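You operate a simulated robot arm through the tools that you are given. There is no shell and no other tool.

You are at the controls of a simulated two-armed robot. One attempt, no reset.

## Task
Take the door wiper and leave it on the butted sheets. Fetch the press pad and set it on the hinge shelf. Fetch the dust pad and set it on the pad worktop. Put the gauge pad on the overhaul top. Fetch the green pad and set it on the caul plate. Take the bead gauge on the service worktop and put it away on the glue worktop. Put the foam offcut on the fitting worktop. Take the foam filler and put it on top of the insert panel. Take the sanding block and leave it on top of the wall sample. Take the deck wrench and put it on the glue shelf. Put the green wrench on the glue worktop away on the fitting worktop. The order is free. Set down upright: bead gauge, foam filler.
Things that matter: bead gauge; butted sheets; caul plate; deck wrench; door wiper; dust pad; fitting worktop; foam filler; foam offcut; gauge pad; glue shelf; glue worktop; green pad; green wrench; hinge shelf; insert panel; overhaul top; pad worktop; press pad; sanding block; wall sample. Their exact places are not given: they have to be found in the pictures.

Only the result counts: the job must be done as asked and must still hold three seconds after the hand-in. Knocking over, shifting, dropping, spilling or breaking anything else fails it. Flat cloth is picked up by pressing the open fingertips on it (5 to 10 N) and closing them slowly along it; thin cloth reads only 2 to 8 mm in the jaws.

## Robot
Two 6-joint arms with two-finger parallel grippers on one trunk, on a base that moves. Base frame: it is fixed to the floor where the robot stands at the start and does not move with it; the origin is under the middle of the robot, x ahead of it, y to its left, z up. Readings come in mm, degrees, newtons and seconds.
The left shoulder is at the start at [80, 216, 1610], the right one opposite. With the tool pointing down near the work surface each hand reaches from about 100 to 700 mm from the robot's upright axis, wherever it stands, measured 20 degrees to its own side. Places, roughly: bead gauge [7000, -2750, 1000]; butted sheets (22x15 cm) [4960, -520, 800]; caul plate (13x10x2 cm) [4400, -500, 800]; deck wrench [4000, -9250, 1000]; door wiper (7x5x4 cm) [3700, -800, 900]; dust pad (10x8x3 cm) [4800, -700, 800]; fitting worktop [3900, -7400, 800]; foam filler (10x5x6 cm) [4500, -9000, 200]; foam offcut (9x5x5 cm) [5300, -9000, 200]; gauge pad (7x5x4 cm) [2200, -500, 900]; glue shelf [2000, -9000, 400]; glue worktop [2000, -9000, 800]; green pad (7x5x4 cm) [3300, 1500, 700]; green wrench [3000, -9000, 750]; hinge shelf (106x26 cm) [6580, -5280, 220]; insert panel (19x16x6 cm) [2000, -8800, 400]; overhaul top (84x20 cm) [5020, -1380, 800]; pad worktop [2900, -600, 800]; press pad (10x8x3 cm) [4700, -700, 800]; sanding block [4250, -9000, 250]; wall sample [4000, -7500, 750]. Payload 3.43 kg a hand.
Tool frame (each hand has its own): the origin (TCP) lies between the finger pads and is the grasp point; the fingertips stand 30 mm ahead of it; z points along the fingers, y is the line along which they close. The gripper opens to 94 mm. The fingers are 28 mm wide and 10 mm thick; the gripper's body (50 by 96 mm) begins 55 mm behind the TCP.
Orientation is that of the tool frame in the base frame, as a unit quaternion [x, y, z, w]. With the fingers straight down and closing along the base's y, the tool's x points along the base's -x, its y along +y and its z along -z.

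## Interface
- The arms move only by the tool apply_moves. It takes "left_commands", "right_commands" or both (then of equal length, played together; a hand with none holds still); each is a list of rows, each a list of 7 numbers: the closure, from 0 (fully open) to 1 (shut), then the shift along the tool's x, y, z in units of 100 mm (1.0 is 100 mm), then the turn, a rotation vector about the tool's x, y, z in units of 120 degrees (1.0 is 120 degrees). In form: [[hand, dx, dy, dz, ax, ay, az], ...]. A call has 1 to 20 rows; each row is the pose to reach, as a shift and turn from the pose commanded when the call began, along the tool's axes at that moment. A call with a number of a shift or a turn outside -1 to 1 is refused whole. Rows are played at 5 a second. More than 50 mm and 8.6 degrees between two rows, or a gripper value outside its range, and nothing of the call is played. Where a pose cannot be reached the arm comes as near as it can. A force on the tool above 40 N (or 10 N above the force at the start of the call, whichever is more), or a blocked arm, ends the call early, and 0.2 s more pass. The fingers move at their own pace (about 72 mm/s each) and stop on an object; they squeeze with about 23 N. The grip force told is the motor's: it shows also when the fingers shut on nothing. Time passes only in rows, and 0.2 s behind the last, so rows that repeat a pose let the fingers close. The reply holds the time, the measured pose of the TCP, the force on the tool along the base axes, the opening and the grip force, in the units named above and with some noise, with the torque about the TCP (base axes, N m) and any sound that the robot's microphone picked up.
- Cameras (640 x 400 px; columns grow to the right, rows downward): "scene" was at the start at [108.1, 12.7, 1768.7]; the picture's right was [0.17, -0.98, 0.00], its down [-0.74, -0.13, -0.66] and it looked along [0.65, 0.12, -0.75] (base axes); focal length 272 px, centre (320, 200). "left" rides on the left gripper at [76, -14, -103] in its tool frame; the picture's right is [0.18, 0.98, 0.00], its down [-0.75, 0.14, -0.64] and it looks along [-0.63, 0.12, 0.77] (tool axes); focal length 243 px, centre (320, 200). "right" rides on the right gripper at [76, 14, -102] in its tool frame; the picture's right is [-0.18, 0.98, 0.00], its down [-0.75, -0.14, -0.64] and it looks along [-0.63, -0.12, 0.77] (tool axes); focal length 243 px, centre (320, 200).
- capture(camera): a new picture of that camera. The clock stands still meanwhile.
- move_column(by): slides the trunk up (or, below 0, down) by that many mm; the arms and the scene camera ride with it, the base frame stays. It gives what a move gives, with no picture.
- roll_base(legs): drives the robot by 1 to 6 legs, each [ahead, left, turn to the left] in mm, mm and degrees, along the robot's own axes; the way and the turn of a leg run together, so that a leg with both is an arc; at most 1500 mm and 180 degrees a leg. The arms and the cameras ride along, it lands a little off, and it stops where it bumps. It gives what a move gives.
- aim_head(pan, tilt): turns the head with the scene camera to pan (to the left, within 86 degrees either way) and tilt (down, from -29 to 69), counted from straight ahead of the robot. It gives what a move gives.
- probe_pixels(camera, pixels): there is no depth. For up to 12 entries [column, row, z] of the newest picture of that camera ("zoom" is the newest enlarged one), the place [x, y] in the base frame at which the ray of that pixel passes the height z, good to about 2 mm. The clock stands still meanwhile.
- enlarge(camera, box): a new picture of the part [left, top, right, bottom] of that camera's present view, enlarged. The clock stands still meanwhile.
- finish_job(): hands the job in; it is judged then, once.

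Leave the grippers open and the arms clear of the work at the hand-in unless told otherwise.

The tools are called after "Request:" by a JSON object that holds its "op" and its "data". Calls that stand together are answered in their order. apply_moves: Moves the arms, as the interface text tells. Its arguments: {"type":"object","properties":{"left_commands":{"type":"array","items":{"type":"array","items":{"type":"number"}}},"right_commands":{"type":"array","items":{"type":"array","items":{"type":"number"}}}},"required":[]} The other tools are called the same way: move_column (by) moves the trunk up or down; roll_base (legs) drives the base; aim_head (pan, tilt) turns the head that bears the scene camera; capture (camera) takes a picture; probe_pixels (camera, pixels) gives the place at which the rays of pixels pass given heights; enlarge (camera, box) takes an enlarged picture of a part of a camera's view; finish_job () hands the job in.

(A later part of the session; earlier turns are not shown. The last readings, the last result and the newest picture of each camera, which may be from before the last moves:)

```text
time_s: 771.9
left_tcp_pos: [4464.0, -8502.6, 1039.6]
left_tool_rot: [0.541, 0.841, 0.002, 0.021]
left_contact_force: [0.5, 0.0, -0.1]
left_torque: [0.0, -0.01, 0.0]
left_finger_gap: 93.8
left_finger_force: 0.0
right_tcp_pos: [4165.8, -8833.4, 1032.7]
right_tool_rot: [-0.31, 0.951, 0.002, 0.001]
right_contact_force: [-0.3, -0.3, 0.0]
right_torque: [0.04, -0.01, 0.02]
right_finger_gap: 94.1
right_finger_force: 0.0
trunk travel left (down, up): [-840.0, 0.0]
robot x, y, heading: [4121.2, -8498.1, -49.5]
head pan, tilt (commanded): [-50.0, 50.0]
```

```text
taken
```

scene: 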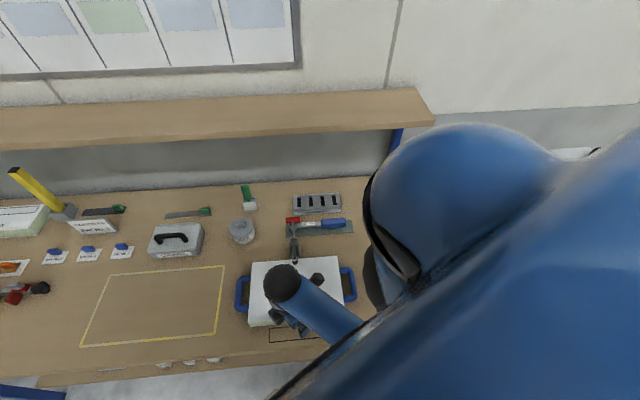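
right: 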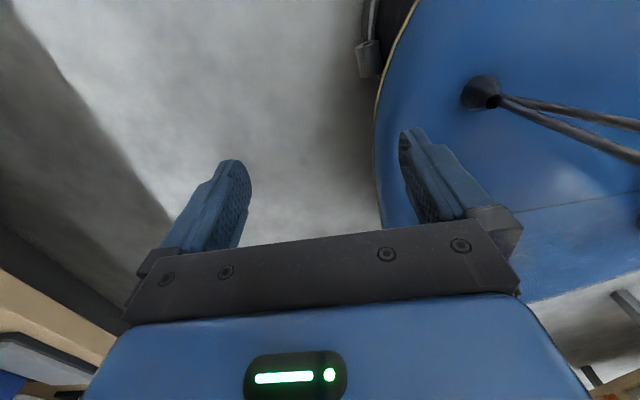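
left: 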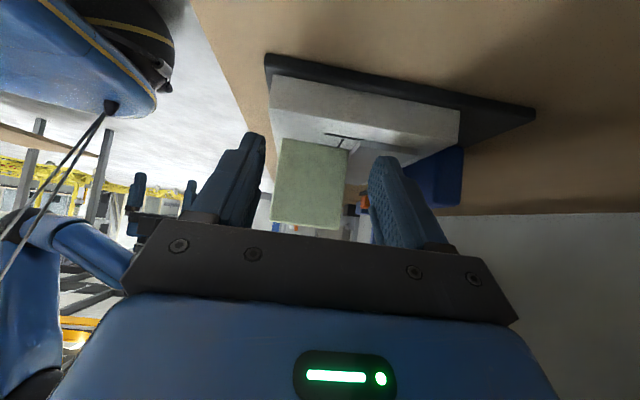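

Good view of the wrench at (320,222). I rotate the right hand +39.5° to close across the handle, then move it over the bench in three steps at z≈1033.

Request:
{"op": "apply_moves", "data": {"right_commands": [[0, 0, 0, 0, 0, 0, 0.066], [0, 0, 0, 0, 0, 0, 0.132], [0, 0, 0, 0, 0, 0, 0.198], [0, 0, 0, 0, 0, 0, 0.264], [0, 0, 0, 0, 0, 0, 0.329]]}}

Request:
{"op": "apply_moves", "data": {"right_commands": [[0, 0.15, -0.33, 0, 0, 0, 0], [0, 0.31, -0.66, 0, 0, 0, 0], [0, 0.46, -1, 0, 0, 0, 0]]}}

Request:
{"op": "apply_moves", "data": {"right_commands": [[0, 0.15, -0.33, 0, 0, 0, 0], [0, 0.31, -0.66, 0, 0, 0, 0], [0, 0.46, -1, 0, 0, 0, 0]]}}

Request:
{"op": "apply_moves", "data": {"right_commands": [[0, 0.15, -0.33, 0, 0, 0, 0], [0, 0.31, -0.66, 0, 0, 0, 0], [0, 0.46, -0.9, 0, 0, 0, 0]]}}

Request:
{"op": "capture", "data": {"camera": "right"}}

Request:
{"op": "capture", "data": {"camera": "scene"}}

```text
time_s: 773.1
left_tcp_pos: [4466.1, -8500.4, 1038.5]
left_tool_rot: [0.541, 0.841, 0.001, 0.021]
left_contact_force: [0.0, -0.3, 0.0]
left_torque: [0.03, 0.04, -0.01]
left_finger_gap: 94.1
left_finger_force: 0.1
right_tcp_pos: [4167.0, -8832.1, 1032.3]
right_tool_rot: [0.032, 0.999, 0.001, 0.0]
right_contact_force: [0.0, 0.2, -0.7]
right_torque: [-0.02, -0.01, 0.01]
right_finger_gap: 94.2
right_finger_force: 0.0
trunk travel left (down, up): [-840.0, 0.0]
robot x, y, heading: [4119.9, -8499.3, -49.4]
head pan, tilt (commanded): [-50.0, 50.0]
```

```text
time_s: 773.9
left_tcp_pos: [4465.8, -8502.9, 1038.1]
left_tool_rot: [0.542, 0.84, 0.001, 0.021]
left_contact_force: [-0.1, 0.1, 0.3]
left_torque: [0.01, 0.04, -0.01]
left_finger_gap: 93.8
left_finger_force: 0.1
right_tcp_pos: [4117.4, -8930.8, 1032.3]
right_tool_rot: [0.029, 1.0, 0.001, 0.0]
right_contact_force: [0.8, -0.1, -0.2]
right_torque: [0.02, 0.02, 0.02]
right_finger_gap: 94.0
right_finger_force: 0.0
trunk travel left (down, up): [-840.0, 0.0]
robot x, y, heading: [4120.2, -8500.1, -49.4]
head pan, tilt (commanded): [-50.0, 50.0]
```

```text
time_s: 774.7
left_tcp_pos: [4466.6, -8501.5, 1038.0]
left_tool_rot: [0.542, 0.84, 0.002, 0.02]
left_contact_force: [0.3, 0.2, 0.7]
left_torque: [-0.01, 0.01, 0.0]
left_finger_gap: 93.9
left_finger_force: 0.2
right_tcp_pos: [4063.8, -9026.8, 1029.2]
right_tool_rot: [0.03, 1.0, 0.002, 0.0]
right_contact_force: [-0.1, 0.0, 0.0]
right_torque: [0.05, -0.01, -0.03]
right_finger_gap: 94.2
right_finger_force: 0.0
trunk travel left (down, up): [-840.0, 0.0]
robot x, y, heading: [4116.5, -8497.8, -49.2]
head pan, tilt (commanded): [-50.0, 50.0]
```

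```text
time_s: 775.5
left_tcp_pos: [4466.3, -8500.3, 1038.2]
left_tool_rot: [0.541, 0.841, 0.001, 0.021]
left_contact_force: [-0.2, 0.3, 0.3]
left_torque: [0.02, -0.01, -0.02]
left_finger_gap: 93.9
left_finger_force: 0.1
right_tcp_pos: [4014.1, -9113.9, 1028.5]
right_tool_rot: [0.03, 1.0, 0.001, 0.0]
right_contact_force: [-0.2, -0.4, 0.6]
right_torque: [0.04, -0.02, -0.01]
right_finger_gap: 94.1
right_finger_force: 0.0
trunk travel left (down, up): [-840.0, 0.0]
robot x, y, heading: [4121.7, -8503.1, -49.6]
head pan, tilt (commanded): [-50.0, 50.0]
```

```text
taken
```

right: 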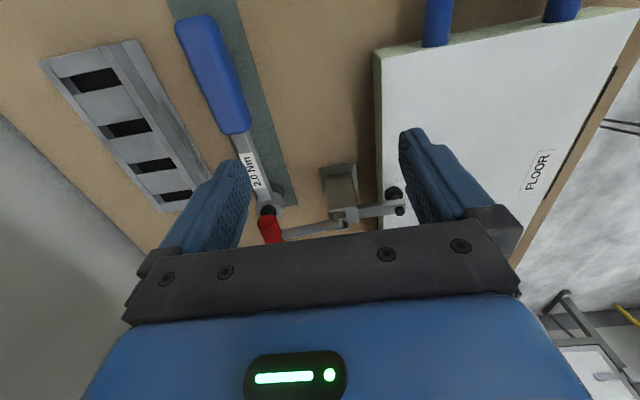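

```text
taken
```

scene: 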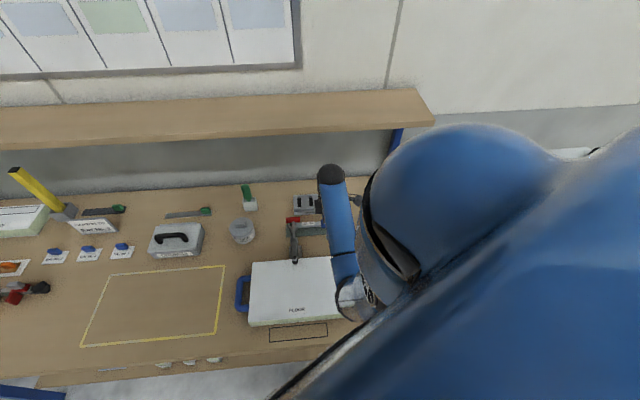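

Request:
{"op": "probe_pixels", "data": {"camera": "right", "pixels": [[197, 18, 872], [237, 130, 872], [216, 75, 872], [266, 210, 875], [270, 230, 920], [270, 230, 900], [200, 205, 870], [150, 45, 870], [340, 170, 852]]}}

Request:
{"op": "enlarge", "data": {"camera": "right", "box": [170, 100, 410, 250]}}

```text
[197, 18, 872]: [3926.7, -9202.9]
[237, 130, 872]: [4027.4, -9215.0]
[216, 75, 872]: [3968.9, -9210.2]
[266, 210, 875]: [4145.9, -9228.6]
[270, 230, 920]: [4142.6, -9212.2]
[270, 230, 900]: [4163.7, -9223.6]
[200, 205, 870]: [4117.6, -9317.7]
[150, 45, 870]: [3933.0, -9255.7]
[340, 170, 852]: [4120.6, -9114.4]
```

```text
2.67 times, centred on (290, 175) of right
```

zoom: 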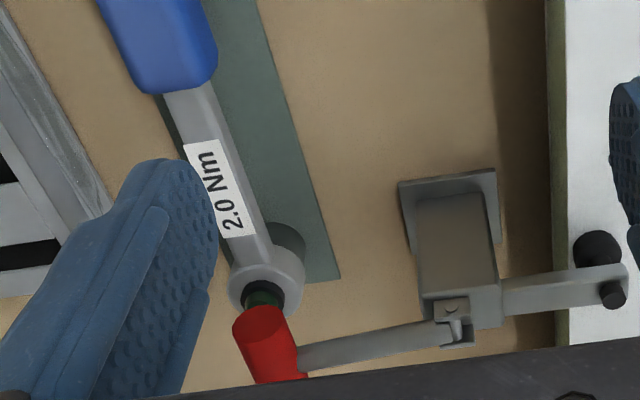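

Handle from (3927,−9203) to (4027,−9215), yaw ≈−6.8°. I narrow the fingers to 70 mm, move over (4005,−9212), then lower the column 80 mm.

Request:
{"op": "apply_moves", "data": {"right_commands": [[0.25, 0.01, -0.33, 0, 0, 0, 0.014], [0.25, 0.02, -0.66, 0, 0, 0, 0.028], [0.25, 0.03, -0.98, 0, 0, 0, 0.028]]}}

Request:
{"op": "move_column", "data": {"by": -80}}

Request:
{"op": "capture", "data": {"camera": "right"}}

```text
time_s: 776.3
left_tcp_pos: [4465.9, -8500.3, 1038.4]
left_tool_rot: [0.542, 0.84, 0.001, 0.021]
left_contact_force: [0.1, 0.3, 0.3]
left_torque: [0.0, -0.02, -0.04]
left_finger_gap: 94.1
left_finger_force: 0.0
right_tcp_pos: [4002.7, -9211.7, 1030.9]
right_tool_rot: [0.061, 0.998, 0.002, 0.0]
right_contact_force: [-0.8, 0.2, -0.3]
right_torque: [-0.01, 0.01, -0.01]
right_finger_gap: 70.5
right_finger_force: 0.1
trunk travel left (down, up): [-840.0, 0.0]
robot x, y, heading: [4122.8, -8498.0, -49.2]
head pan, tilt (commanded): [-50.0, 50.0]
```

```text
time_s: 777.5
left_tcp_pos: [4465.7, -8500.4, 957.8]
left_tool_rot: [0.541, 0.841, 0.001, 0.021]
left_contact_force: [0.9, 0.7, -1.1]
left_torque: [0.01, -0.01, 0.01]
left_finger_gap: 94.4
left_finger_force: 0.1
right_tcp_pos: [4002.3, -9211.4, 949.6]
right_tool_rot: [0.059, 0.998, 0.002, 0.0]
right_contact_force: [-0.3, -0.2, -0.9]
right_torque: [0.0, 0.0, 0.0]
right_finger_gap: 70.7
right_finger_force: 0.0
trunk travel left (down, up): [-760.0, 80.0]
robot x, y, heading: [4122.9, -8495.6, -49.3]
head pan, tilt (commanded): [-50.0, 50.0]
```

```text
taken
```

right: 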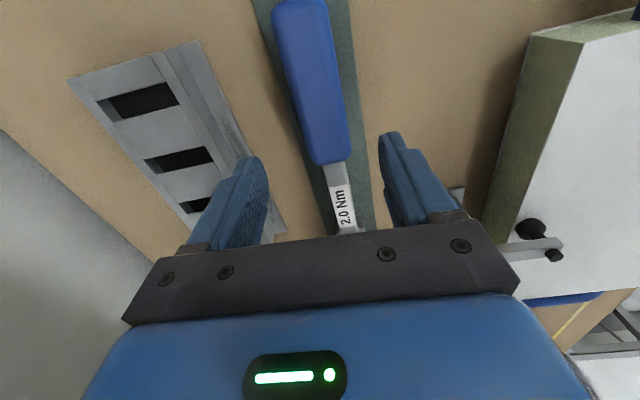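

Request:
{"op": "probe_pixels", "data": {"camera": "right", "pixels": [[330, 160, 870], [305, 60, 870], [342, 195, 868], [255, 205, 870], [200, 45, 870]]}}

```text
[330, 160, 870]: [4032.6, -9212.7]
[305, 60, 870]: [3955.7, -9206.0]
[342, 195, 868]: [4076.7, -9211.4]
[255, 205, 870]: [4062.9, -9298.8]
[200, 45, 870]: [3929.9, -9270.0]
```

Aligned. I descend to z≈888 and close on the handle.

Request:
{"op": "apply_moves", "data": {"right_commands": [[0.25, 0, 0, 0.25, 0, 0, 0], [0.25, 0, 0, 0.42, 0, 0, 0], [0.25, 0, 0, 0.54, 0, 0, 0], [0.25, 0, 0, 0.6, 0, 0, 0], [0.25, 0, 0, 0.61, 0, 0, 0]]}}

Request:
{"op": "apply_moves", "data": {"right_commands": [[0.4, 0, 0, 0, 0, 0, 0], [0.55, 0, 0, 0, 0, 0, 0], [0.7, 0, 0, 0, 0, 0, 0], [0.85, 0, 0, 0, 0, 0, 0], [0.9, 0, 0, 0, 0, 0, 0], [0.9, 0, 0, 0, 0, 0, 0]]}}

Request:
{"op": "capture", "data": {"camera": "right"}}

```text
time_s: 778.7
left_tcp_pos: [4465.6, -8500.5, 957.2]
left_tool_rot: [0.542, 0.84, 0.001, 0.021]
left_contact_force: [0.3, -0.3, 0.0]
left_torque: [0.0, 0.02, 0.0]
left_finger_gap: 93.8
left_finger_force: 0.1
right_tcp_pos: [4003.1, -9210.1, 891.0]
right_tool_rot: [0.06, 0.998, 0.001, 0.001]
right_contact_force: [-0.3, -1.0, -0.2]
right_torque: [0.01, 0.0, 0.0]
right_finger_gap: 70.3
right_finger_force: 0.0
trunk travel left (down, up): [-760.0, 80.0]
robot x, y, heading: [4116.9, -8499.4, -49.3]
head pan, tilt (commanded): [-50.0, 50.0]
```

```text
time_s: 780.1
left_tcp_pos: [4465.1, -8499.0, 958.0]
left_tool_rot: [0.541, 0.841, 0.0, 0.022]
left_contact_force: [0.2, -0.9, -0.5]
left_torque: [0.01, 0.0, 0.0]
left_finger_gap: 93.9
left_finger_force: 0.0
right_tcp_pos: [4003.0, -9208.9, 891.7]
right_tool_rot: [0.058, 0.998, 0.0, -0.001]
right_contact_force: [-0.4, 5.1, 3.9]
right_torque: [0.1, -0.04, 0.12]
right_finger_gap: 37.5
right_finger_force: 22.9
trunk travel left (down, up): [-760.0, 80.0]
robot x, y, heading: [4119.3, -8497.8, -49.1]
head pan, tilt (commanded): [-50.0, 50.0]
```

```text
taken
```

right: 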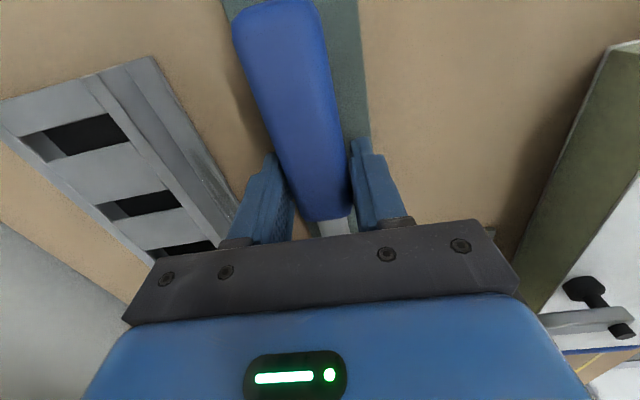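

Gripped (37.5 mm). I lift 6 mm and slide the wrench 80 mm along its axis (tool +x) out from under the clamp handle.

Request:
{"op": "apply_moves", "data": {"right_commands": [[0.9, 0, 0, -0.03, 0, 0, 0], [0.9, 0, 0, -0.06, 0, 0, 0], [0.9, 0.2, 0, -0.06, 0, 0, 0], [0.9, 0.4, 0, -0.06, 0, 0, 0], [0.9, 0.6, 0, -0.07, 0, 0, 0], [0.9, 0.8, 0, -0.08, 0, 0, 0]]}}

Request:
{"op": "capture", "data": {"camera": "right"}}

Request:
{"op": "enlarge", "data": {"camera": "scene", "box": [220, 160, 380, 280]}}

```text
time_s: 781.5
left_tcp_pos: [4466.7, -8500.4, 958.8]
left_tool_rot: [0.542, 0.84, 0.001, 0.021]
left_contact_force: [-0.4, 0.1, -0.1]
left_torque: [-0.04, 0.01, 0.0]
left_finger_gap: 94.1
left_finger_force: 0.0
right_tcp_pos: [3921.6, -9199.7, 898.6]
right_tool_rot: [0.06, 0.998, 0.001, -0.001]
right_contact_force: [-0.4, 0.0, -3.3]
right_torque: [0.0, 0.1, 0.04]
right_finger_gap: 36.5
right_finger_force: 23.0
trunk travel left (down, up): [-760.0, 80.0]
robot x, y, heading: [4118.8, -8500.6, -49.3]
head pan, tilt (commanded): [-50.0, 50.0]
```

```text
taken
```

right: 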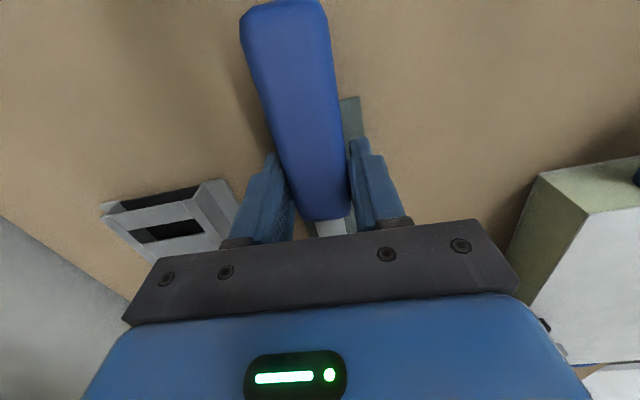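

```text
3.33 times, centred on (300, 220) of scene
```

zoom: 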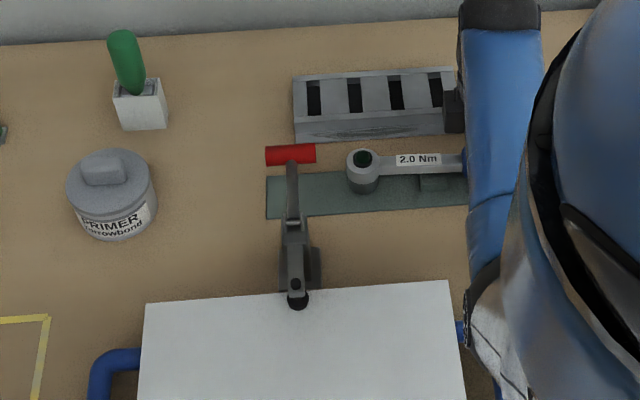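

The head is clear of the red handle and nothing moved. I raise the column 80 mm and the hand 50 mm, then retract toward the robot.

Request:
{"op": "move_column", "data": {"by": 80}}

Request:
{"op": "apply_moves", "data": {"right_commands": [[0.9, 0, 0, -0.25, 0, 0, 0], [0.9, 0, 0.2, -0.5, 0, 0, 0], [0.9, 0, 0.6, -0.55, 0, 0, 0], [0.9, 0, 1, -0.55, 0, 0, 0]]}}

Request:
{"op": "apply_moves", "data": {"right_commands": [[0.9, 0, 0.35, 0, 0, 0, 0], [0.9, 0, 0.7, 0, 0, 0, 0], [0.9, 0, 1, 0, 0, 0, 0]]}}

Request:
{"op": "apply_moves", "data": {"right_commands": [[0.9, 0, 0.35, 0, 0, 0, 0], [0.9, 0, 0.7, 0, 0, 0, 0], [0.9, 0, 1, 0, 0, 0, 0]]}}

Request:
{"op": "capture", "data": {"camera": "scene"}}

```text
time_s: 782.7
left_tcp_pos: [4465.2, -8500.8, 1038.5]
left_tool_rot: [0.541, 0.841, 0.001, 0.021]
left_contact_force: [-0.5, 0.4, 0.1]
left_torque: [-0.04, -0.03, 0.01]
left_finger_gap: 94.0
left_finger_force: 0.0
right_tcp_pos: [3923.3, -9199.7, 977.8]
right_tool_rot: [0.06, 0.998, 0.001, -0.001]
right_contact_force: [0.0, 0.1, -4.0]
right_torque: [-0.01, 0.05, -0.03]
right_finger_gap: 36.5
right_finger_force: 22.9
trunk travel left (down, up): [-840.0, 0.0]
robot x, y, heading: [4117.8, -8498.4, -49.3]
head pan, tilt (commanded): [-50.0, 50.0]
```

```text
time_s: 783.7
left_tcp_pos: [4466.2, -8499.5, 1036.7]
left_tool_rot: [0.542, 0.84, 0.001, 0.021]
left_contact_force: [-0.6, -0.3, -0.5]
left_torque: [-0.04, 0.0, 0.04]
left_finger_gap: 94.2
left_finger_force: 0.1
right_tcp_pos: [3934.9, -9097.5, 1035.3]
right_tool_rot: [0.059, 0.998, 0.001, 0.0]
right_contact_force: [0.0, -0.6, -3.7]
right_torque: [0.03, 0.04, -0.05]
right_finger_gap: 36.2
right_finger_force: 22.9
trunk travel left (down, up): [-840.0, 0.0]
robot x, y, heading: [4122.3, -8502.0, -49.4]
head pan, tilt (commanded): [-50.0, 50.0]
```

```text
time_s: 784.5
left_tcp_pos: [4465.9, -8500.1, 1037.7]
left_tool_rot: [0.542, 0.84, 0.001, 0.022]
left_contact_force: [0.4, 0.7, 0.2]
left_torque: [0.0, -0.01, 0.0]
left_finger_gap: 93.7
left_finger_force: 0.1
right_tcp_pos: [3948.9, -9001.0, 1034.0]
right_tool_rot: [0.06, 0.998, 0.001, 0.0]
right_contact_force: [-0.2, -0.2, -3.3]
right_torque: [0.0, 0.11, -0.03]
right_finger_gap: 36.2
right_finger_force: 23.1
trunk travel left (down, up): [-840.0, 0.0]
robot x, y, heading: [4123.0, -8501.7, -49.4]
head pan, tilt (commanded): [-50.0, 50.0]
```

```text
time_s: 785.5
left_tcp_pos: [4464.8, -8501.7, 1035.8]
left_tool_rot: [0.543, 0.84, 0.002, 0.02]
left_contact_force: [0.2, -0.5, -0.4]
left_torque: [-0.02, 0.02, 0.02]
left_finger_gap: 93.9
left_finger_force: 0.0
right_tcp_pos: [3942.3, -8965.8, 1062.4]
right_tool_rot: [0.055, 0.996, -0.063, -0.013]
right_contact_force: [-0.4, 0.3, -4.8]
right_torque: [0.04, 0.07, -0.01]
right_finger_gap: 36.2
right_finger_force: 23.0
trunk travel left (down, up): [-840.0, 0.0]
robot x, y, heading: [4122.1, -8501.5, -49.1]
head pan, tilt (commanded): [-50.0, 50.0]
stopped in row 3 (right hand): the arm was blocked; the commanded pose is now the measured one
```

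```text
taken
```

scene: 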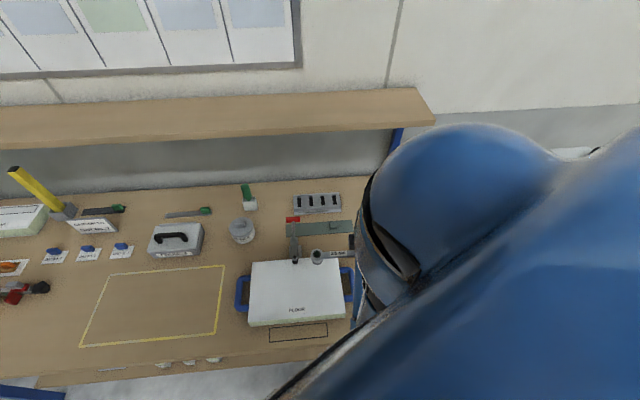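

The arm met its own limit (slight tilt). I move the base straight away from the bench (+y 400), then turn back to heading −90.

Request:
{"op": "roll_base", "data": {"legs": [[-304, 259, 0], [0, 0, -40.8]]}}

Request:
{"op": "aim_head", "data": {"pan": -15, "tilt": 50}}

Request:
{"op": "capture", "data": {"camera": "scene"}}

Request:
{"op": "capture", "data": {"camera": "right"}}

```text
time_s: 789.9
left_tcp_pos: [4376.3, -8325.6, 1038.1]
left_tool_rot: [0.804, 0.594, -0.007, 0.019]
left_contact_force: [-0.2, -0.3, -0.6]
left_torque: [0.01, -0.01, 0.01]
left_finger_gap: 94.1
left_finger_force: 0.1
right_tcp_pos: [3678.1, -8323.9, 1065.3]
right_tool_rot: [0.405, 0.912, -0.056, -0.034]
right_contact_force: [0.1, 0.0, -3.1]
right_torque: [0.08, 0.07, -0.01]
right_finger_gap: 36.2
right_finger_force: 23.1
trunk travel left (down, up): [-840.0, 0.0]
robot x, y, heading: [4119.7, -8094.2, -91.0]
head pan, tilt (commanded): [-50.0, 50.0]
```

```text
time_s: 790.9
left_tcp_pos: [4376.5, -8324.8, 1035.6]
left_tool_rot: [0.805, 0.593, -0.006, 0.02]
left_contact_force: [-0.1, 0.0, -0.4]
left_torque: [0.0, 0.02, 0.01]
left_finger_gap: 94.1
left_finger_force: 0.1
right_tcp_pos: [3677.5, -8325.0, 1065.9]
right_tool_rot: [0.404, 0.912, -0.056, -0.034]
right_contact_force: [-0.4, -0.3, -3.5]
right_torque: [0.06, 0.06, 0.02]
right_finger_gap: 36.3
right_finger_force: 23.1
trunk travel left (down, up): [-840.0, 0.0]
robot x, y, heading: [4121.4, -8096.4, -91.0]
head pan, tilt (commanded): [-15.0, 50.0]
```

```text
taken
```

scene: 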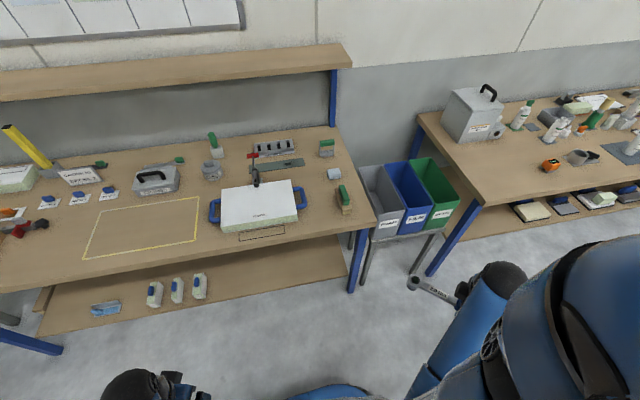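

```text
taken
```

right: 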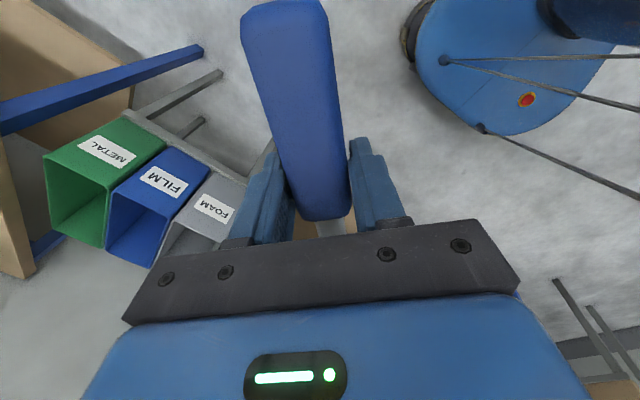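

I correct the small tilt of the right hand and bring it in front of the robot in steps.

Request:
{"op": "apply_moves", "data": {"right_commands": [[0.9, -0.3, 0.08, -0.02, -0.031, -0.004, 0], [0.9, -0.6, 0.16, -0.03, -0.0619, -0.008, 0], [0.9, -0.9, 0.25, -0.05, -0.0619, -0.008, 0]]}}

Request:
{"op": "apply_moves", "data": {"right_commands": [[0.9, -0.4, 0.1, 0, 0, 0, 0], [0.9, -0.8, 0.2, 0.1, 0, 0, 0], [0.9, -1, 0.28, 0.2, 0, 0, 0]]}}

Request:
{"op": "apply_moves", "data": {"right_commands": [[0.9, 0, 0, 0, 0, 0, -0.058], [0.9, 0, 0, 0, 0, 0, -0.116], [0.9, 0, 0, 0, 0, 0, -0.174], [0.9, 0, 0, 0, 0, 0, -0.232], [0.9, 0, 0, 0, 0, 0, -0.29], [0.9, 0, 0, 0, 0, 0, -0.347]]}}

Request:
{"op": "capture", "data": {"camera": "scene"}}

```text
time_s: 791.7
left_tcp_pos: [4376.8, -8325.8, 1037.1]
left_tool_rot: [0.805, 0.593, -0.007, 0.019]
left_contact_force: [0.0, -0.2, -0.4]
left_torque: [0.02, -0.02, 0.01]
left_finger_gap: 94.1
left_finger_force: 0.1
right_tcp_pos: [3758.8, -8373.9, 1045.1]
right_tool_rot: [0.406, 0.914, -0.002, -0.002]
right_contact_force: [-0.4, 0.1, -4.0]
right_torque: [0.06, 0.04, 0.03]
right_finger_gap: 36.5
right_finger_force: 23.2
right hand out of reach, approached as far as the arm can: row 2, 3
trunk travel left (down, up): [-840.0, 0.0]
robot x, y, heading: [4117.8, -8091.2, -90.9]
head pan, tilt (commanded): [-15.0, 50.0]
```

```text
time_s: 792.5
left_tcp_pos: [4376.9, -8325.0, 1036.2]
left_tool_rot: [0.806, 0.592, -0.007, 0.019]
left_contact_force: [0.2, 0.1, 0.3]
left_torque: [0.0, 0.02, 0.02]
left_finger_gap: 94.4
left_finger_force: 0.1
right_tcp_pos: [3846.0, -8426.9, 1029.0]
right_tool_rot: [0.406, 0.914, 0.001, 0.0]
right_contact_force: [0.1, 0.6, -4.3]
right_torque: [0.09, 0.08, 0.02]
right_finger_gap: 36.4
right_finger_force: 22.5
trunk travel left (down, up): [-840.0, 0.0]
robot x, y, heading: [4118.7, -8095.6, -91.2]
head pan, tilt (commanded): [-15.0, 50.0]
```

```text
time_s: 793.9
left_tcp_pos: [4375.8, -8324.0, 1038.3]
left_tool_rot: [0.805, 0.594, -0.006, 0.02]
left_contact_force: [-1.5, 0.0, -0.6]
left_torque: [-0.01, 0.02, 0.02]
left_finger_gap: 94.1
left_finger_force: 0.1
right_tcp_pos: [3845.5, -8426.6, 1027.3]
right_tool_rot: [0.053, 0.999, 0.001, 0.0]
right_contact_force: [0.4, 0.7, -3.2]
right_torque: [0.0, 0.08, 0.0]
right_finger_gap: 36.5
right_finger_force: 23.0
trunk travel left (down, up): [-840.0, 0.0]
robot x, y, heading: [4118.2, -8095.2, -90.9]
head pan, tilt (commanded): [-15.0, 50.0]
```

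```text
taken
```

scene: 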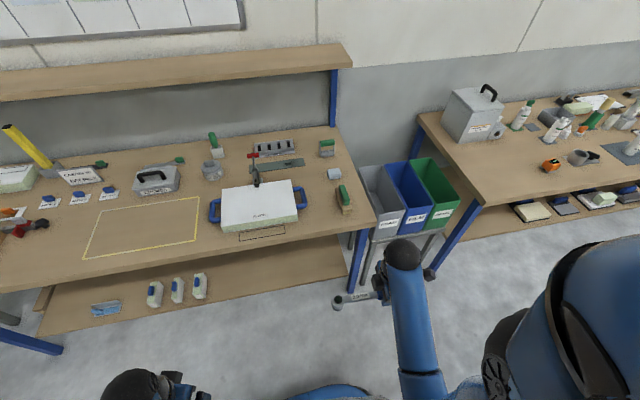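

The wrench is level, along x. I drive west to the glue bench's left part (x≈3005) and look at the free end of its shelf.

Request:
{"op": "roll_base", "data": {"legs": [[0, -1110, 0.9]]}}

Request:
{"op": "aim_head", "data": {"pan": 0, "tilt": 50}}

Request:
{"op": "capture", "data": {"camera": "scene"}}

Request:
{"op": "probe_pixels", "data": {"camera": "scene", "pixels": [[320, 300, 852], [320, 300, 378]]}}

```text
time_s: 799.6
left_tcp_pos: [3259.1, -8302.7, 1037.9]
left_tool_rot: [0.81, 0.586, -0.006, 0.019]
left_contact_force: [0.7, 0.7, 0.3]
left_torque: [-0.01, 0.01, -0.02]
left_finger_gap: 93.9
left_finger_force: 0.0
right_tcp_pos: [2726.1, -8394.9, 1027.9]
right_tool_rot: [0.062, 0.998, 0.001, -0.001]
right_contact_force: [0.7, 0.4, -4.0]
right_torque: [-0.02, 0.12, -0.02]
right_finger_gap: 36.5
right_finger_force: 23.0
trunk travel left (down, up): [-840.0, 0.0]
robot x, y, heading: [3006.0, -8066.7, -91.5]
head pan, tilt (commanded): [-15.0, 50.0]
```

```text
time_s: 800.4
left_tcp_pos: [3258.1, -8302.7, 1038.5]
left_tool_rot: [0.811, 0.585, -0.007, 0.02]
left_contact_force: [-0.2, 1.3, 0.5]
left_torque: [0.01, -0.01, 0.0]
left_finger_gap: 93.8
left_finger_force: 0.0
right_tcp_pos: [2726.7, -8395.3, 1025.7]
right_tool_rot: [0.063, 0.998, 0.001, 0.0]
right_contact_force: [-0.1, 0.1, -4.1]
right_torque: [0.01, 0.1, -0.01]
right_finger_gap: 36.4
right_finger_force: 23.2
trunk travel left (down, up): [-840.0, 0.0]
robot x, y, heading: [3007.5, -8068.9, -91.8]
head pan, tilt (commanded): [0.0, 50.0]
```

```text
taken
```

scene: 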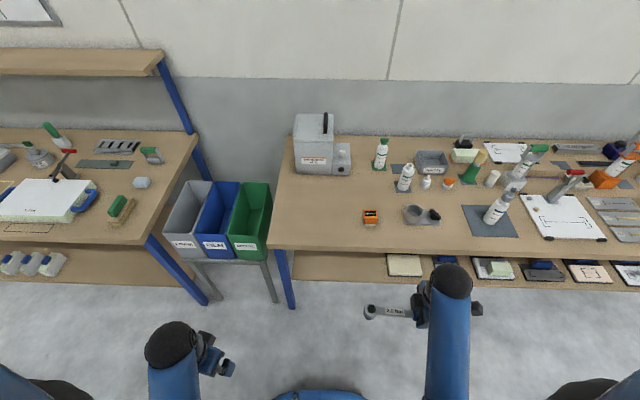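

```text
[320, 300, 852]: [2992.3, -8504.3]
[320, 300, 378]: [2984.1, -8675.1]
```

I shift 75 mm left, correct the heading, and lower the column 630 mm in front of the bench.

Request:
{"op": "roll_base", "data": {"legs": [[0, 75, 1.7]]}}

Request:
{"op": "move_column", "data": {"by": -400}}

Request:
{"op": "move_column", "data": {"by": -230}}

Request:
{"op": "aim_head", "data": {"pan": -15, "tilt": 40}}

Request:
{"op": "capture", "data": {"camera": "scene"}}

Request:
{"op": "capture", "data": {"camera": "right"}}

```text
time_s: 801.4
left_tcp_pos: [3328.6, -8296.0, 1040.6]
left_tool_rot: [0.801, 0.598, -0.003, 0.023]
left_contact_force: [-0.2, 0.1, 0.1]
left_torque: [0.02, -0.07, 0.03]
left_finger_gap: 93.9
left_finger_force: 0.1
right_tcp_pos: [2799.5, -8405.0, 1023.9]
right_tool_rot: [0.048, 0.999, 0.001, 0.005]
right_contact_force: [-1.2, 0.6, -4.7]
right_torque: [0.02, -0.01, 0.0]
right_finger_gap: 36.3
right_finger_force: 22.8
trunk travel left (down, up): [-840.0, 0.0]
robot x, y, heading: [3075.4, -8070.5, -90.0]
head pan, tilt (commanded): [0.0, 50.0]
```

```text
time_s: 805.2
left_tcp_pos: [3338.1, -8295.4, 638.5]
left_tool_rot: [0.801, 0.598, -0.005, 0.019]
left_contact_force: [0.1, -0.3, 0.7]
left_torque: [-0.03, 0.0, 0.0]
left_finger_gap: 93.9
left_finger_force: 0.0
right_tcp_pos: [2808.6, -8403.8, 626.6]
right_tool_rot: [0.048, 0.999, 0.001, 0.0]
right_contact_force: [0.1, 0.3, -3.7]
right_torque: [0.03, 0.07, -0.01]
right_finger_gap: 36.4
right_finger_force: 22.9
trunk travel left (down, up): [-440.0, 400.0]
robot x, y, heading: [3078.0, -8066.6, -90.3]
head pan, tilt (commanded): [0.0, 50.0]
```

```text
time_s: 807.7
left_tcp_pos: [3339.0, -8295.0, 407.6]
left_tool_rot: [0.801, 0.598, -0.006, 0.019]
left_contact_force: [0.6, 0.2, 0.4]
left_torque: [0.0, -0.01, -0.02]
left_finger_gap: 94.1
left_finger_force: 0.0
right_tcp_pos: [2809.0, -8403.8, 396.0]
right_tool_rot: [0.048, 0.999, 0.0, 0.0]
right_contact_force: [-0.3, 0.2, -3.1]
right_torque: [0.04, 0.13, 0.03]
right_finger_gap: 36.5
right_finger_force: 23.0
trunk travel left (down, up): [-210.0, 630.0]
robot x, y, heading: [3079.1, -8070.0, -90.0]
head pan, tilt (commanded): [0.0, 50.0]
```

```text
time_s: 808.4
left_tcp_pos: [3338.7, -8295.8, 407.8]
left_tool_rot: [0.801, 0.598, -0.005, 0.02]
left_contact_force: [0.8, -0.2, 0.0]
left_torque: [-0.01, 0.0, 0.04]
left_finger_gap: 94.0
left_finger_force: 0.0
right_tcp_pos: [2808.0, -8404.0, 397.3]
right_tool_rot: [0.048, 0.999, 0.001, 0.0]
right_contact_force: [0.2, -0.4, -4.6]
right_torque: [0.02, 0.07, -0.04]
right_finger_gap: 36.2
right_finger_force: 22.8
trunk travel left (down, up): [-210.0, 630.0]
robot x, y, heading: [3078.0, -8067.0, -90.0]
head pan, tilt (commanded): [-15.0, 40.0]
```

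```text
taken
```

scene: 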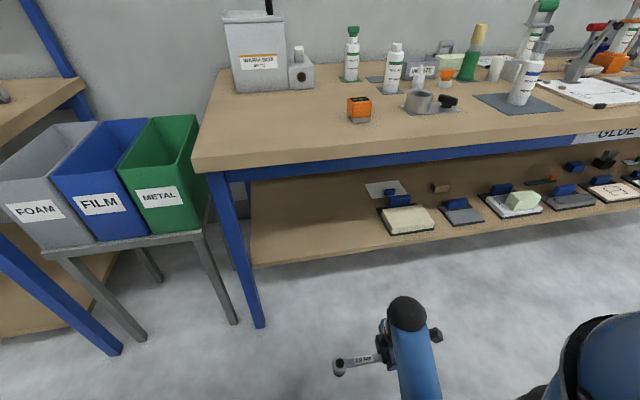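

```text
taken
```

right: 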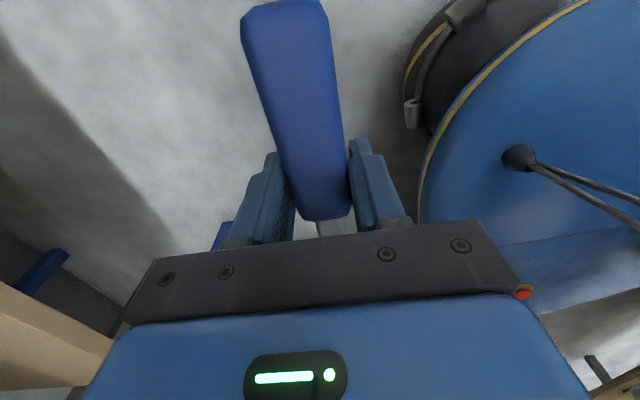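

Request:
{"op": "probe_pixels", "data": {"camera": "scene", "pixels": [[252, 267, 378], [320, 257, 378], [385, 247, 378], [380, 213, 385], [388, 236, 385], [262, 328, 0], [320, 160, 852], [330, 180, 800], [330, 176, 800], [330, 176, 820], [300, 215, 378]]}}

Request:
{"op": "enlarge", "data": {"camera": "scene", "box": [220, 140, 420, 280]}}

```text
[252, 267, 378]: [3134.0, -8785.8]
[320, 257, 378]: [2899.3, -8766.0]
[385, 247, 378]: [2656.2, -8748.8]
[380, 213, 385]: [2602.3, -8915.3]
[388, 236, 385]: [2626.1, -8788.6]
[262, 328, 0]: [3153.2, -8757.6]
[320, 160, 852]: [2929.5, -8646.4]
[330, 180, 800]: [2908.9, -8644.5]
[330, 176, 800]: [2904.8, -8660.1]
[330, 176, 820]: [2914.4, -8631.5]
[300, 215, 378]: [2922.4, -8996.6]
```

```text
2.86 times, centred on (320, 210) of scene
```

zoom: 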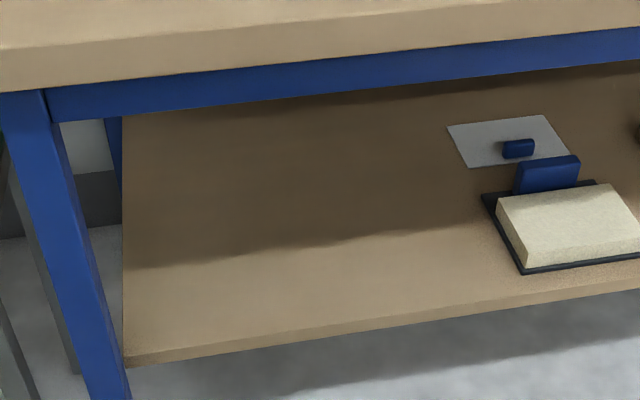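

Request:
{"op": "probe_pixels", "data": {"camera": "zoom", "pixels": [[300, 97, 760], [300, 97, 780], [300, 97, 800], [300, 70, 800], [300, 70, 820], [300, 70, 840], [300, 25, 852], [124, 366, 378], [124, 366, 360]]}}

```text
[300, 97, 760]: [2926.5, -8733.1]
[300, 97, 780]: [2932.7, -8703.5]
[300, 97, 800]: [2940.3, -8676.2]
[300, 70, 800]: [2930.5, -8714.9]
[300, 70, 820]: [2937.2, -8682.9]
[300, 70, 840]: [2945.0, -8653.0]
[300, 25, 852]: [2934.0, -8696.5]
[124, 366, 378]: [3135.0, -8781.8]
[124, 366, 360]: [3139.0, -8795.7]
```

The wrist ball's top is only ≈260 mm above the TCP (from the picture), so the vertical hand fits under the apron (≈770). I check the bins near the left hand before rolling ahead.

Request:
{"op": "probe_pixels", "data": {"camera": "scene", "pixels": [[237, 322, 0], [117, 352, 0], [147, 338, 0], [205, 232, 450], [150, 236, 480], [152, 236, 520], [200, 115, 700], [118, 165, 700]]}}

```text
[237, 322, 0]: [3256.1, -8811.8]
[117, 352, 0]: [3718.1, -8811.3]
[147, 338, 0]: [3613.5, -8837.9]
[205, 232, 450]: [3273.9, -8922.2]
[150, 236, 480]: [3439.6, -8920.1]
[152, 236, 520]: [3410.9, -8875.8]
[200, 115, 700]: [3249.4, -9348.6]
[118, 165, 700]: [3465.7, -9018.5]
```

Bins are at y<−8810, clear. I raise the right hand 35 mm and roll ahead 325.

Request:
{"op": "apply_moves", "data": {"right_commands": [[0.9, 0, 0, -0.2, 0, 0, 0], [0.9, 0, 0, -0.38, 0, 0, 0]]}}

Request:
{"op": "roll_base", "data": {"legs": [[220, 0, 0]]}}

Request:
{"op": "capture", "data": {"camera": "scene"}}

Request:
{"op": "capture", "data": {"camera": "right"}}

```text
time_s: 809.0
left_tcp_pos: [3339.4, -8296.0, 408.4]
left_tool_rot: [0.801, 0.598, -0.007, 0.02]
left_contact_force: [-0.2, -0.2, -0.1]
left_torque: [0.03, 0.0, 0.03]
left_finger_gap: 93.8
left_finger_force: 0.1
right_tcp_pos: [2808.7, -8404.4, 413.6]
right_tool_rot: [0.048, 0.999, 0.0, -0.002]
right_contact_force: [0.6, -0.1, -4.0]
right_torque: [0.01, 0.08, -0.03]
right_finger_gap: 36.3
right_finger_force: 23.3
right hand out of reach, approached as far as the arm can: row 1, 2
trunk travel left (down, up): [-210.0, 630.0]
robot x, y, heading: [3078.3, -8065.9, -89.8]
head pan, tilt (commanded): [-15.0, 40.0]
```

```text
time_s: 810.7
left_tcp_pos: [3338.1, -8514.8, 408.6]
left_tool_rot: [0.8, 0.599, -0.006, 0.02]
left_contact_force: [0.2, -0.4, -0.4]
left_torque: [0.02, 0.02, -0.02]
left_finger_gap: 94.2
left_finger_force: 0.0
right_tcp_pos: [2808.4, -8622.6, 413.3]
right_tool_rot: [0.048, 0.999, 0.001, -0.001]
right_contact_force: [0.0, -0.1, -3.7]
right_torque: [0.03, 0.1, 0.0]
right_finger_gap: 36.2
right_finger_force: 22.9
trunk travel left (down, up): [-210.0, 630.0]
robot x, y, heading: [3079.8, -8286.2, -90.0]
head pan, tilt (commanded): [-15.0, 40.0]
```

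```text
taken
```

scene: 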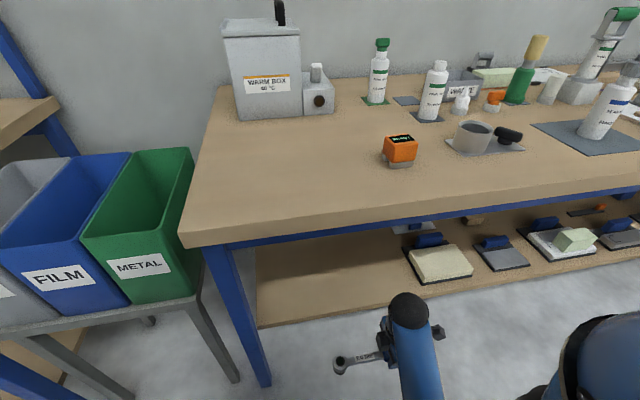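

```text
taken
```

right: 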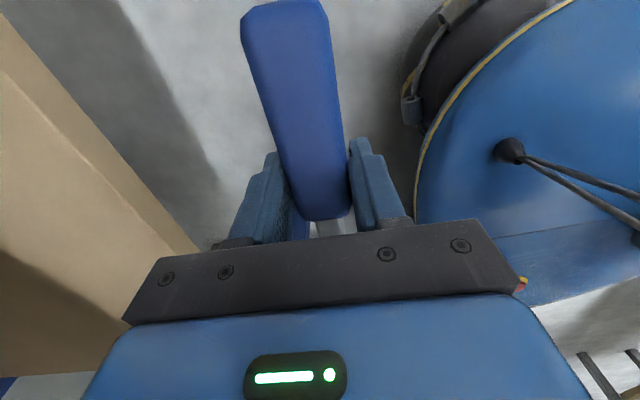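

The wrench bottom (≈376) is at shelf level, so I raise the column 40 mm, then roll ahead 105 and extend the hand.

Request:
{"op": "move_column", "data": {"by": 40}}

Request:
{"op": "roll_base", "data": {"legs": [[105, 0, 0]]}}

Request:
{"op": "apply_moves", "data": {"right_commands": [[0.9, 0, -0.3, 0, 0, 0, 0], [0.9, 0, -0.6, 0, 0, 0, 0], [0.9, 0, -0.9, 0, 0, 0, 0]]}}

Request:
{"op": "capture", "data": {"camera": "right"}}

Request:
{"op": "capture", "data": {"camera": "scene"}}

```text
time_s: 811.5
left_tcp_pos: [3338.7, -8513.4, 448.3]
left_tool_rot: [0.801, 0.598, -0.006, 0.019]
left_contact_force: [0.1, 0.3, 0.7]
left_torque: [0.01, 0.03, 0.02]
left_finger_gap: 93.8
left_finger_force: 0.1
right_tcp_pos: [2807.7, -8621.8, 453.0]
right_tool_rot: [0.047, 0.999, 0.0, -0.002]
right_contact_force: [0.5, -0.2, -3.6]
right_torque: [-0.01, 0.08, 0.0]
right_finger_gap: 36.0
right_finger_force: 23.2
trunk travel left (down, up): [-250.0, 590.0]
robot x, y, heading: [3079.1, -8285.1, -90.2]
head pan, tilt (commanded): [-15.0, 40.0]
```

```text
time_s: 812.7
left_tcp_pos: [3336.9, -8615.7, 447.8]
left_tool_rot: [0.8, 0.599, -0.007, 0.019]
left_contact_force: [0.4, -0.2, -1.0]
left_torque: [0.02, 0.04, -0.02]
left_finger_gap: 93.9
left_finger_force: 0.0
right_tcp_pos: [2807.0, -8722.1, 453.8]
right_tool_rot: [0.049, 0.999, 0.001, -0.001]
right_contact_force: [-1.0, 0.0, -4.4]
right_torque: [0.03, 0.09, 0.01]
right_finger_gap: 36.2
right_finger_force: 22.4
trunk travel left (down, up): [-250.0, 590.0]
robot x, y, heading: [3075.8, -8387.7, -90.2]
head pan, tilt (commanded): [-15.0, 40.0]
```

```text
time_s: 813.5
left_tcp_pos: [3338.3, -8615.6, 448.8]
left_tool_rot: [0.801, 0.598, -0.006, 0.02]
left_contact_force: [0.2, 0.2, -0.4]
left_torque: [0.01, -0.03, 0.0]
left_finger_gap: 94.1
left_finger_force: 0.1
right_tcp_pos: [2798.4, -8812.9, 452.8]
right_tool_rot: [0.049, 0.999, 0.0, -0.001]
right_contact_force: [0.1, 0.0, -3.3]
right_torque: [-0.03, 0.06, 0.01]
right_finger_gap: 36.1
right_finger_force: 23.2
trunk travel left (down, up): [-250.0, 590.0]
robot x, y, heading: [3076.0, -8389.1, -90.0]
head pan, tilt (commanded): [-15.0, 40.0]
```

```text
taken
```

right: 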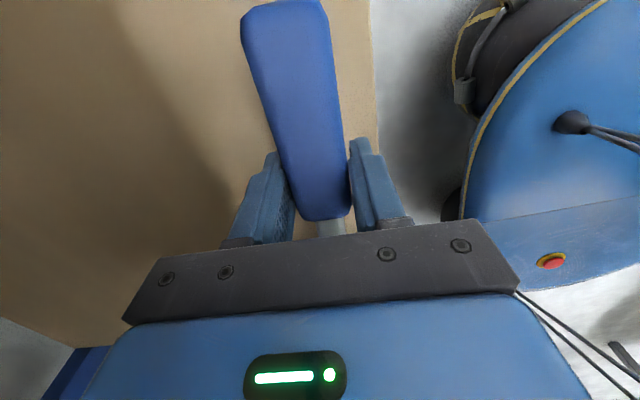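

```text
taken
```

scene: 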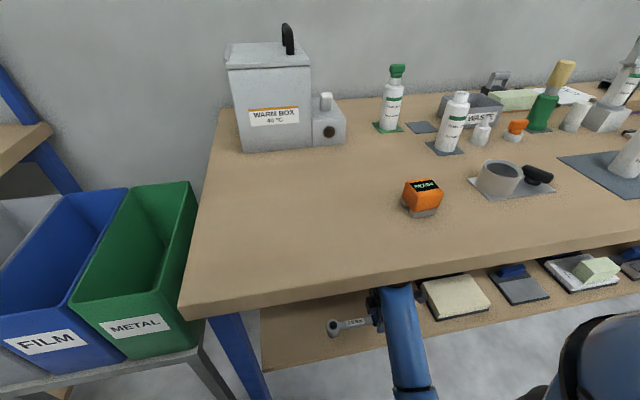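

The wrench is over the shelf (53 mm inside its edge). I lower slowly to contact.

Request:
{"op": "apply_moves", "data": {"right_commands": [[0.9, 0, 0, 0.1, 0, 0, 0], [0.9, 0, 0, 0.2, 0, 0, 0], [0.9, 0, 0, 0.28, 0, 0, 0], [0.9, 0, 0, 0.3, 0, 0, 0]]}}

Request:
{"op": "apply_moves", "data": {"right_commands": [[0.9, 0, 0, 0.015, 0, 0, 0], [0.9, 0, 0, 0.03, 0, 0, 0], [0.9, 0, 0, 0.045, 0, 0, 0], [0.9, 0, 0, 0.06, 0, 0, 0], [0.9, 0, 0, 0.06, 0, 0, 0]]}}

```text
time_s: 814.5
left_tcp_pos: [3336.9, -8614.3, 447.6]
left_tool_rot: [0.801, 0.598, -0.005, 0.02]
left_contact_force: [0.8, 0.5, -0.5]
left_torque: [0.03, -0.01, -0.01]
left_finger_gap: 94.0
left_finger_force: 0.0
right_tcp_pos: [2799.6, -8811.7, 422.9]
right_tool_rot: [0.049, 0.999, 0.0, 0.0]
right_contact_force: [0.1, 0.2, -4.9]
right_torque: [0.01, 0.08, 0.01]
right_finger_gap: 36.3
right_finger_force: 22.8
trunk travel left (down, up): [-250.0, 590.0]
robot x, y, heading: [3081.0, -8385.8, -90.1]
head pan, tilt (commanded): [-15.0, 40.0]
```

```text
time_s: 815.7
left_tcp_pos: [3337.8, -8614.7, 448.1]
left_tool_rot: [0.801, 0.599, -0.006, 0.02]
left_contact_force: [0.6, -0.4, 0.5]
left_torque: [0.01, -0.02, 0.0]
left_finger_gap: 94.0
left_finger_force: 0.1
right_tcp_pos: [2798.4, -8812.8, 417.7]
right_tool_rot: [0.049, 0.999, -0.001, -0.001]
right_contact_force: [-1.2, 0.1, 3.7]
right_torque: [-0.05, -0.8, 0.0]
right_finger_gap: 36.3
right_finger_force: 23.6
trunk travel left (down, up): [-250.0, 590.0]
robot x, y, heading: [3079.5, -8388.3, -90.1]
head pan, tilt (commanded): [-15.0, 40.0]
```

The head touches first. I continue down gently so the handle settles too.

Request:
{"op": "apply_moves", "data": {"right_commands": [[0.9, 0, 0, 0.01, 0, 0, 0], [0.9, 0, 0, 0.02, 0, 0, 0], [0.9, 0, 0, 0.03, 0, 0, 0], [0.9, 0, 0, 0.03, 0, 0, 0]]}}

```text
time_s: 816.7
left_tcp_pos: [3336.1, -8615.7, 447.6]
left_tool_rot: [0.801, 0.598, -0.006, 0.02]
left_contact_force: [0.7, 0.0, -1.3]
left_torque: [0.0, 0.0, 0.0]
left_finger_gap: 94.1
left_finger_force: 0.2
right_tcp_pos: [2800.1, -8812.0, 413.8]
right_tool_rot: [0.048, 0.999, -0.001, -0.001]
right_contact_force: [-4.1, 0.3, 4.4]
right_torque: [-0.04, -0.78, 0.03]
right_finger_gap: 36.5
right_finger_force: 22.7
trunk travel left (down, up): [-250.0, 590.0]
robot x, y, heading: [3081.3, -8384.6, -90.2]
head pan, tilt (commanded): [-15.0, 40.0]
```

Request:
{"op": "apply_moves", "data": {"right_commands": [[0.9, 0, 0, 0.01, 0, 0, 0], [0.9, 0, 0, 0.02, 0, 0, 0], [0.9, 0, 0, 0.03, 0, 0, 0], [0.9, 0, 0, 0.03, 0, 0, 0]]}}

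Request:
{"op": "capture", "data": {"camera": "right"}}

```text
time_s: 817.7
left_tcp_pos: [3339.4, -8614.1, 447.8]
left_tool_rot: [0.8, 0.599, -0.006, 0.02]
left_contact_force: [-0.8, -0.5, 0.1]
left_torque: [-0.01, 0.02, 0.04]
left_finger_gap: 94.0
left_finger_force: 0.1
right_tcp_pos: [2799.6, -8812.2, 412.0]
right_tool_rot: [0.048, 0.999, -0.001, -0.001]
right_contact_force: [-1.0, 0.1, 2.4]
right_torque: [-0.05, -0.63, -0.01]
right_finger_gap: 36.4
right_finger_force: 22.7
trunk travel left (down, up): [-250.0, 590.0]
robot x, y, heading: [3080.9, -8385.4, -90.0]
head pan, tilt (commanded): [-15.0, 40.0]
```

```text
taken
```

right: 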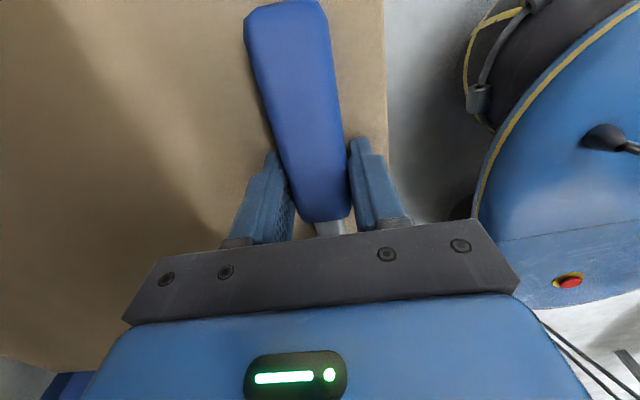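

Request:
{"op": "apply_moves", "data": {"right_commands": [[0.9, 0, 0, 0.01, 0, 0, 0], [0.9, 0, 0, 0.02, 0, 0, 0], [0.9, 0, 0, 0.03, 0, 0, 0], [0.9, 0, 0, 0.04, 0, 0, 0], [0.9, 0, 0, 0.04, 0, 0, 0]]}}

```text
time_s: 818.9
left_tcp_pos: [3337.5, -8613.1, 448.3]
left_tool_rot: [0.801, 0.599, -0.007, 0.02]
left_contact_force: [-0.2, -0.7, -0.2]
left_torque: [0.0, -0.01, 0.02]
left_finger_gap: 94.1
left_finger_force: 0.0
right_tcp_pos: [2800.0, -8811.8, 408.6]
right_tool_rot: [0.048, 0.999, -0.004, -0.002]
right_contact_force: [-9.6, 3.9, 38.2]
right_torque: [0.96, -0.75, 0.25]
right_finger_gap: 36.2
right_finger_force: 23.2
trunk travel left (down, up): [-250.0, 590.0]
robot x, y, heading: [3075.7, -8385.3, -90.3]
head pan, tilt (commanded): [-15.0, 40.0]
```

Now the fingertips touch the shelf too (38 N). I ease up 3 mm and open gently; the handle settles a few mm.

Request:
{"op": "apply_moves", "data": {"right_commands": [[0.9, 0, 0, -0.03, 0, 0, 0], [0.85, 0, 0, -0.03, 0, 0, 0], [0.75, 0, 0, -0.03, 0, 0, 0], [0.65, 0, 0, -0.03, 0, 0, 0], [0.55, 0, 0, -0.03, 0, 0, 0], [0.45, 0, 0, -0.03, 0, 0, 0], [0.4, 0, 0, -0.03, 0, 0, 0]]}}

Request:
{"op": "apply_moves", "data": {"right_commands": [[0.4, 0, 0, -0.15, 0, 0, 0], [0.4, 0, 0, -0.35, 0, 0, 0], [0.4, 0, 0, -0.45, 0, 0, 0]]}}

Request:
{"op": "capture", "data": {"camera": "right"}}

```text
time_s: 820.5
left_tcp_pos: [3338.6, -8613.5, 448.2]
left_tool_rot: [0.801, 0.599, -0.007, 0.02]
left_contact_force: [-0.3, 0.0, 0.2]
left_torque: [0.0, 0.04, -0.01]
left_finger_gap: 94.0
left_finger_force: 0.0
right_tcp_pos: [2802.2, -8810.2, 410.2]
right_tool_rot: [0.047, 0.999, 0.003, 0.0]
right_contact_force: [5.4, 6.2, 14.0]
right_torque: [-0.25, -0.09, 0.11]
right_finger_gap: 52.0
right_finger_force: 0.0
trunk travel left (down, up): [-250.0, 590.0]
robot x, y, heading: [3078.3, -8388.3, -90.1]
head pan, tilt (commanded): [-15.0, 40.0]
```

```text
time_s: 821.3
left_tcp_pos: [3337.7, -8614.6, 447.8]
left_tool_rot: [0.801, 0.599, -0.006, 0.02]
left_contact_force: [0.2, -0.7, 0.7]
left_torque: [0.0, 0.01, 0.03]
left_finger_gap: 93.9
left_finger_force: 0.0
right_tcp_pos: [2799.9, -8811.7, 453.8]
right_tool_rot: [0.047, 0.999, 0.0, -0.001]
right_contact_force: [0.5, -0.8, -0.1]
right_torque: [0.01, -0.02, 0.02]
right_finger_gap: 56.5
right_finger_force: 0.2
trunk travel left (down, up): [-250.0, 590.0]
robot x, y, heading: [3079.9, -8387.7, -90.1]
head pan, tilt (commanded): [-15.0, 40.0]
```

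```text
taken
```

right: 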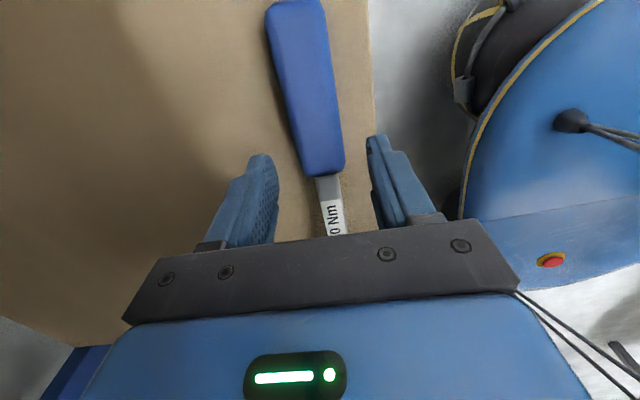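

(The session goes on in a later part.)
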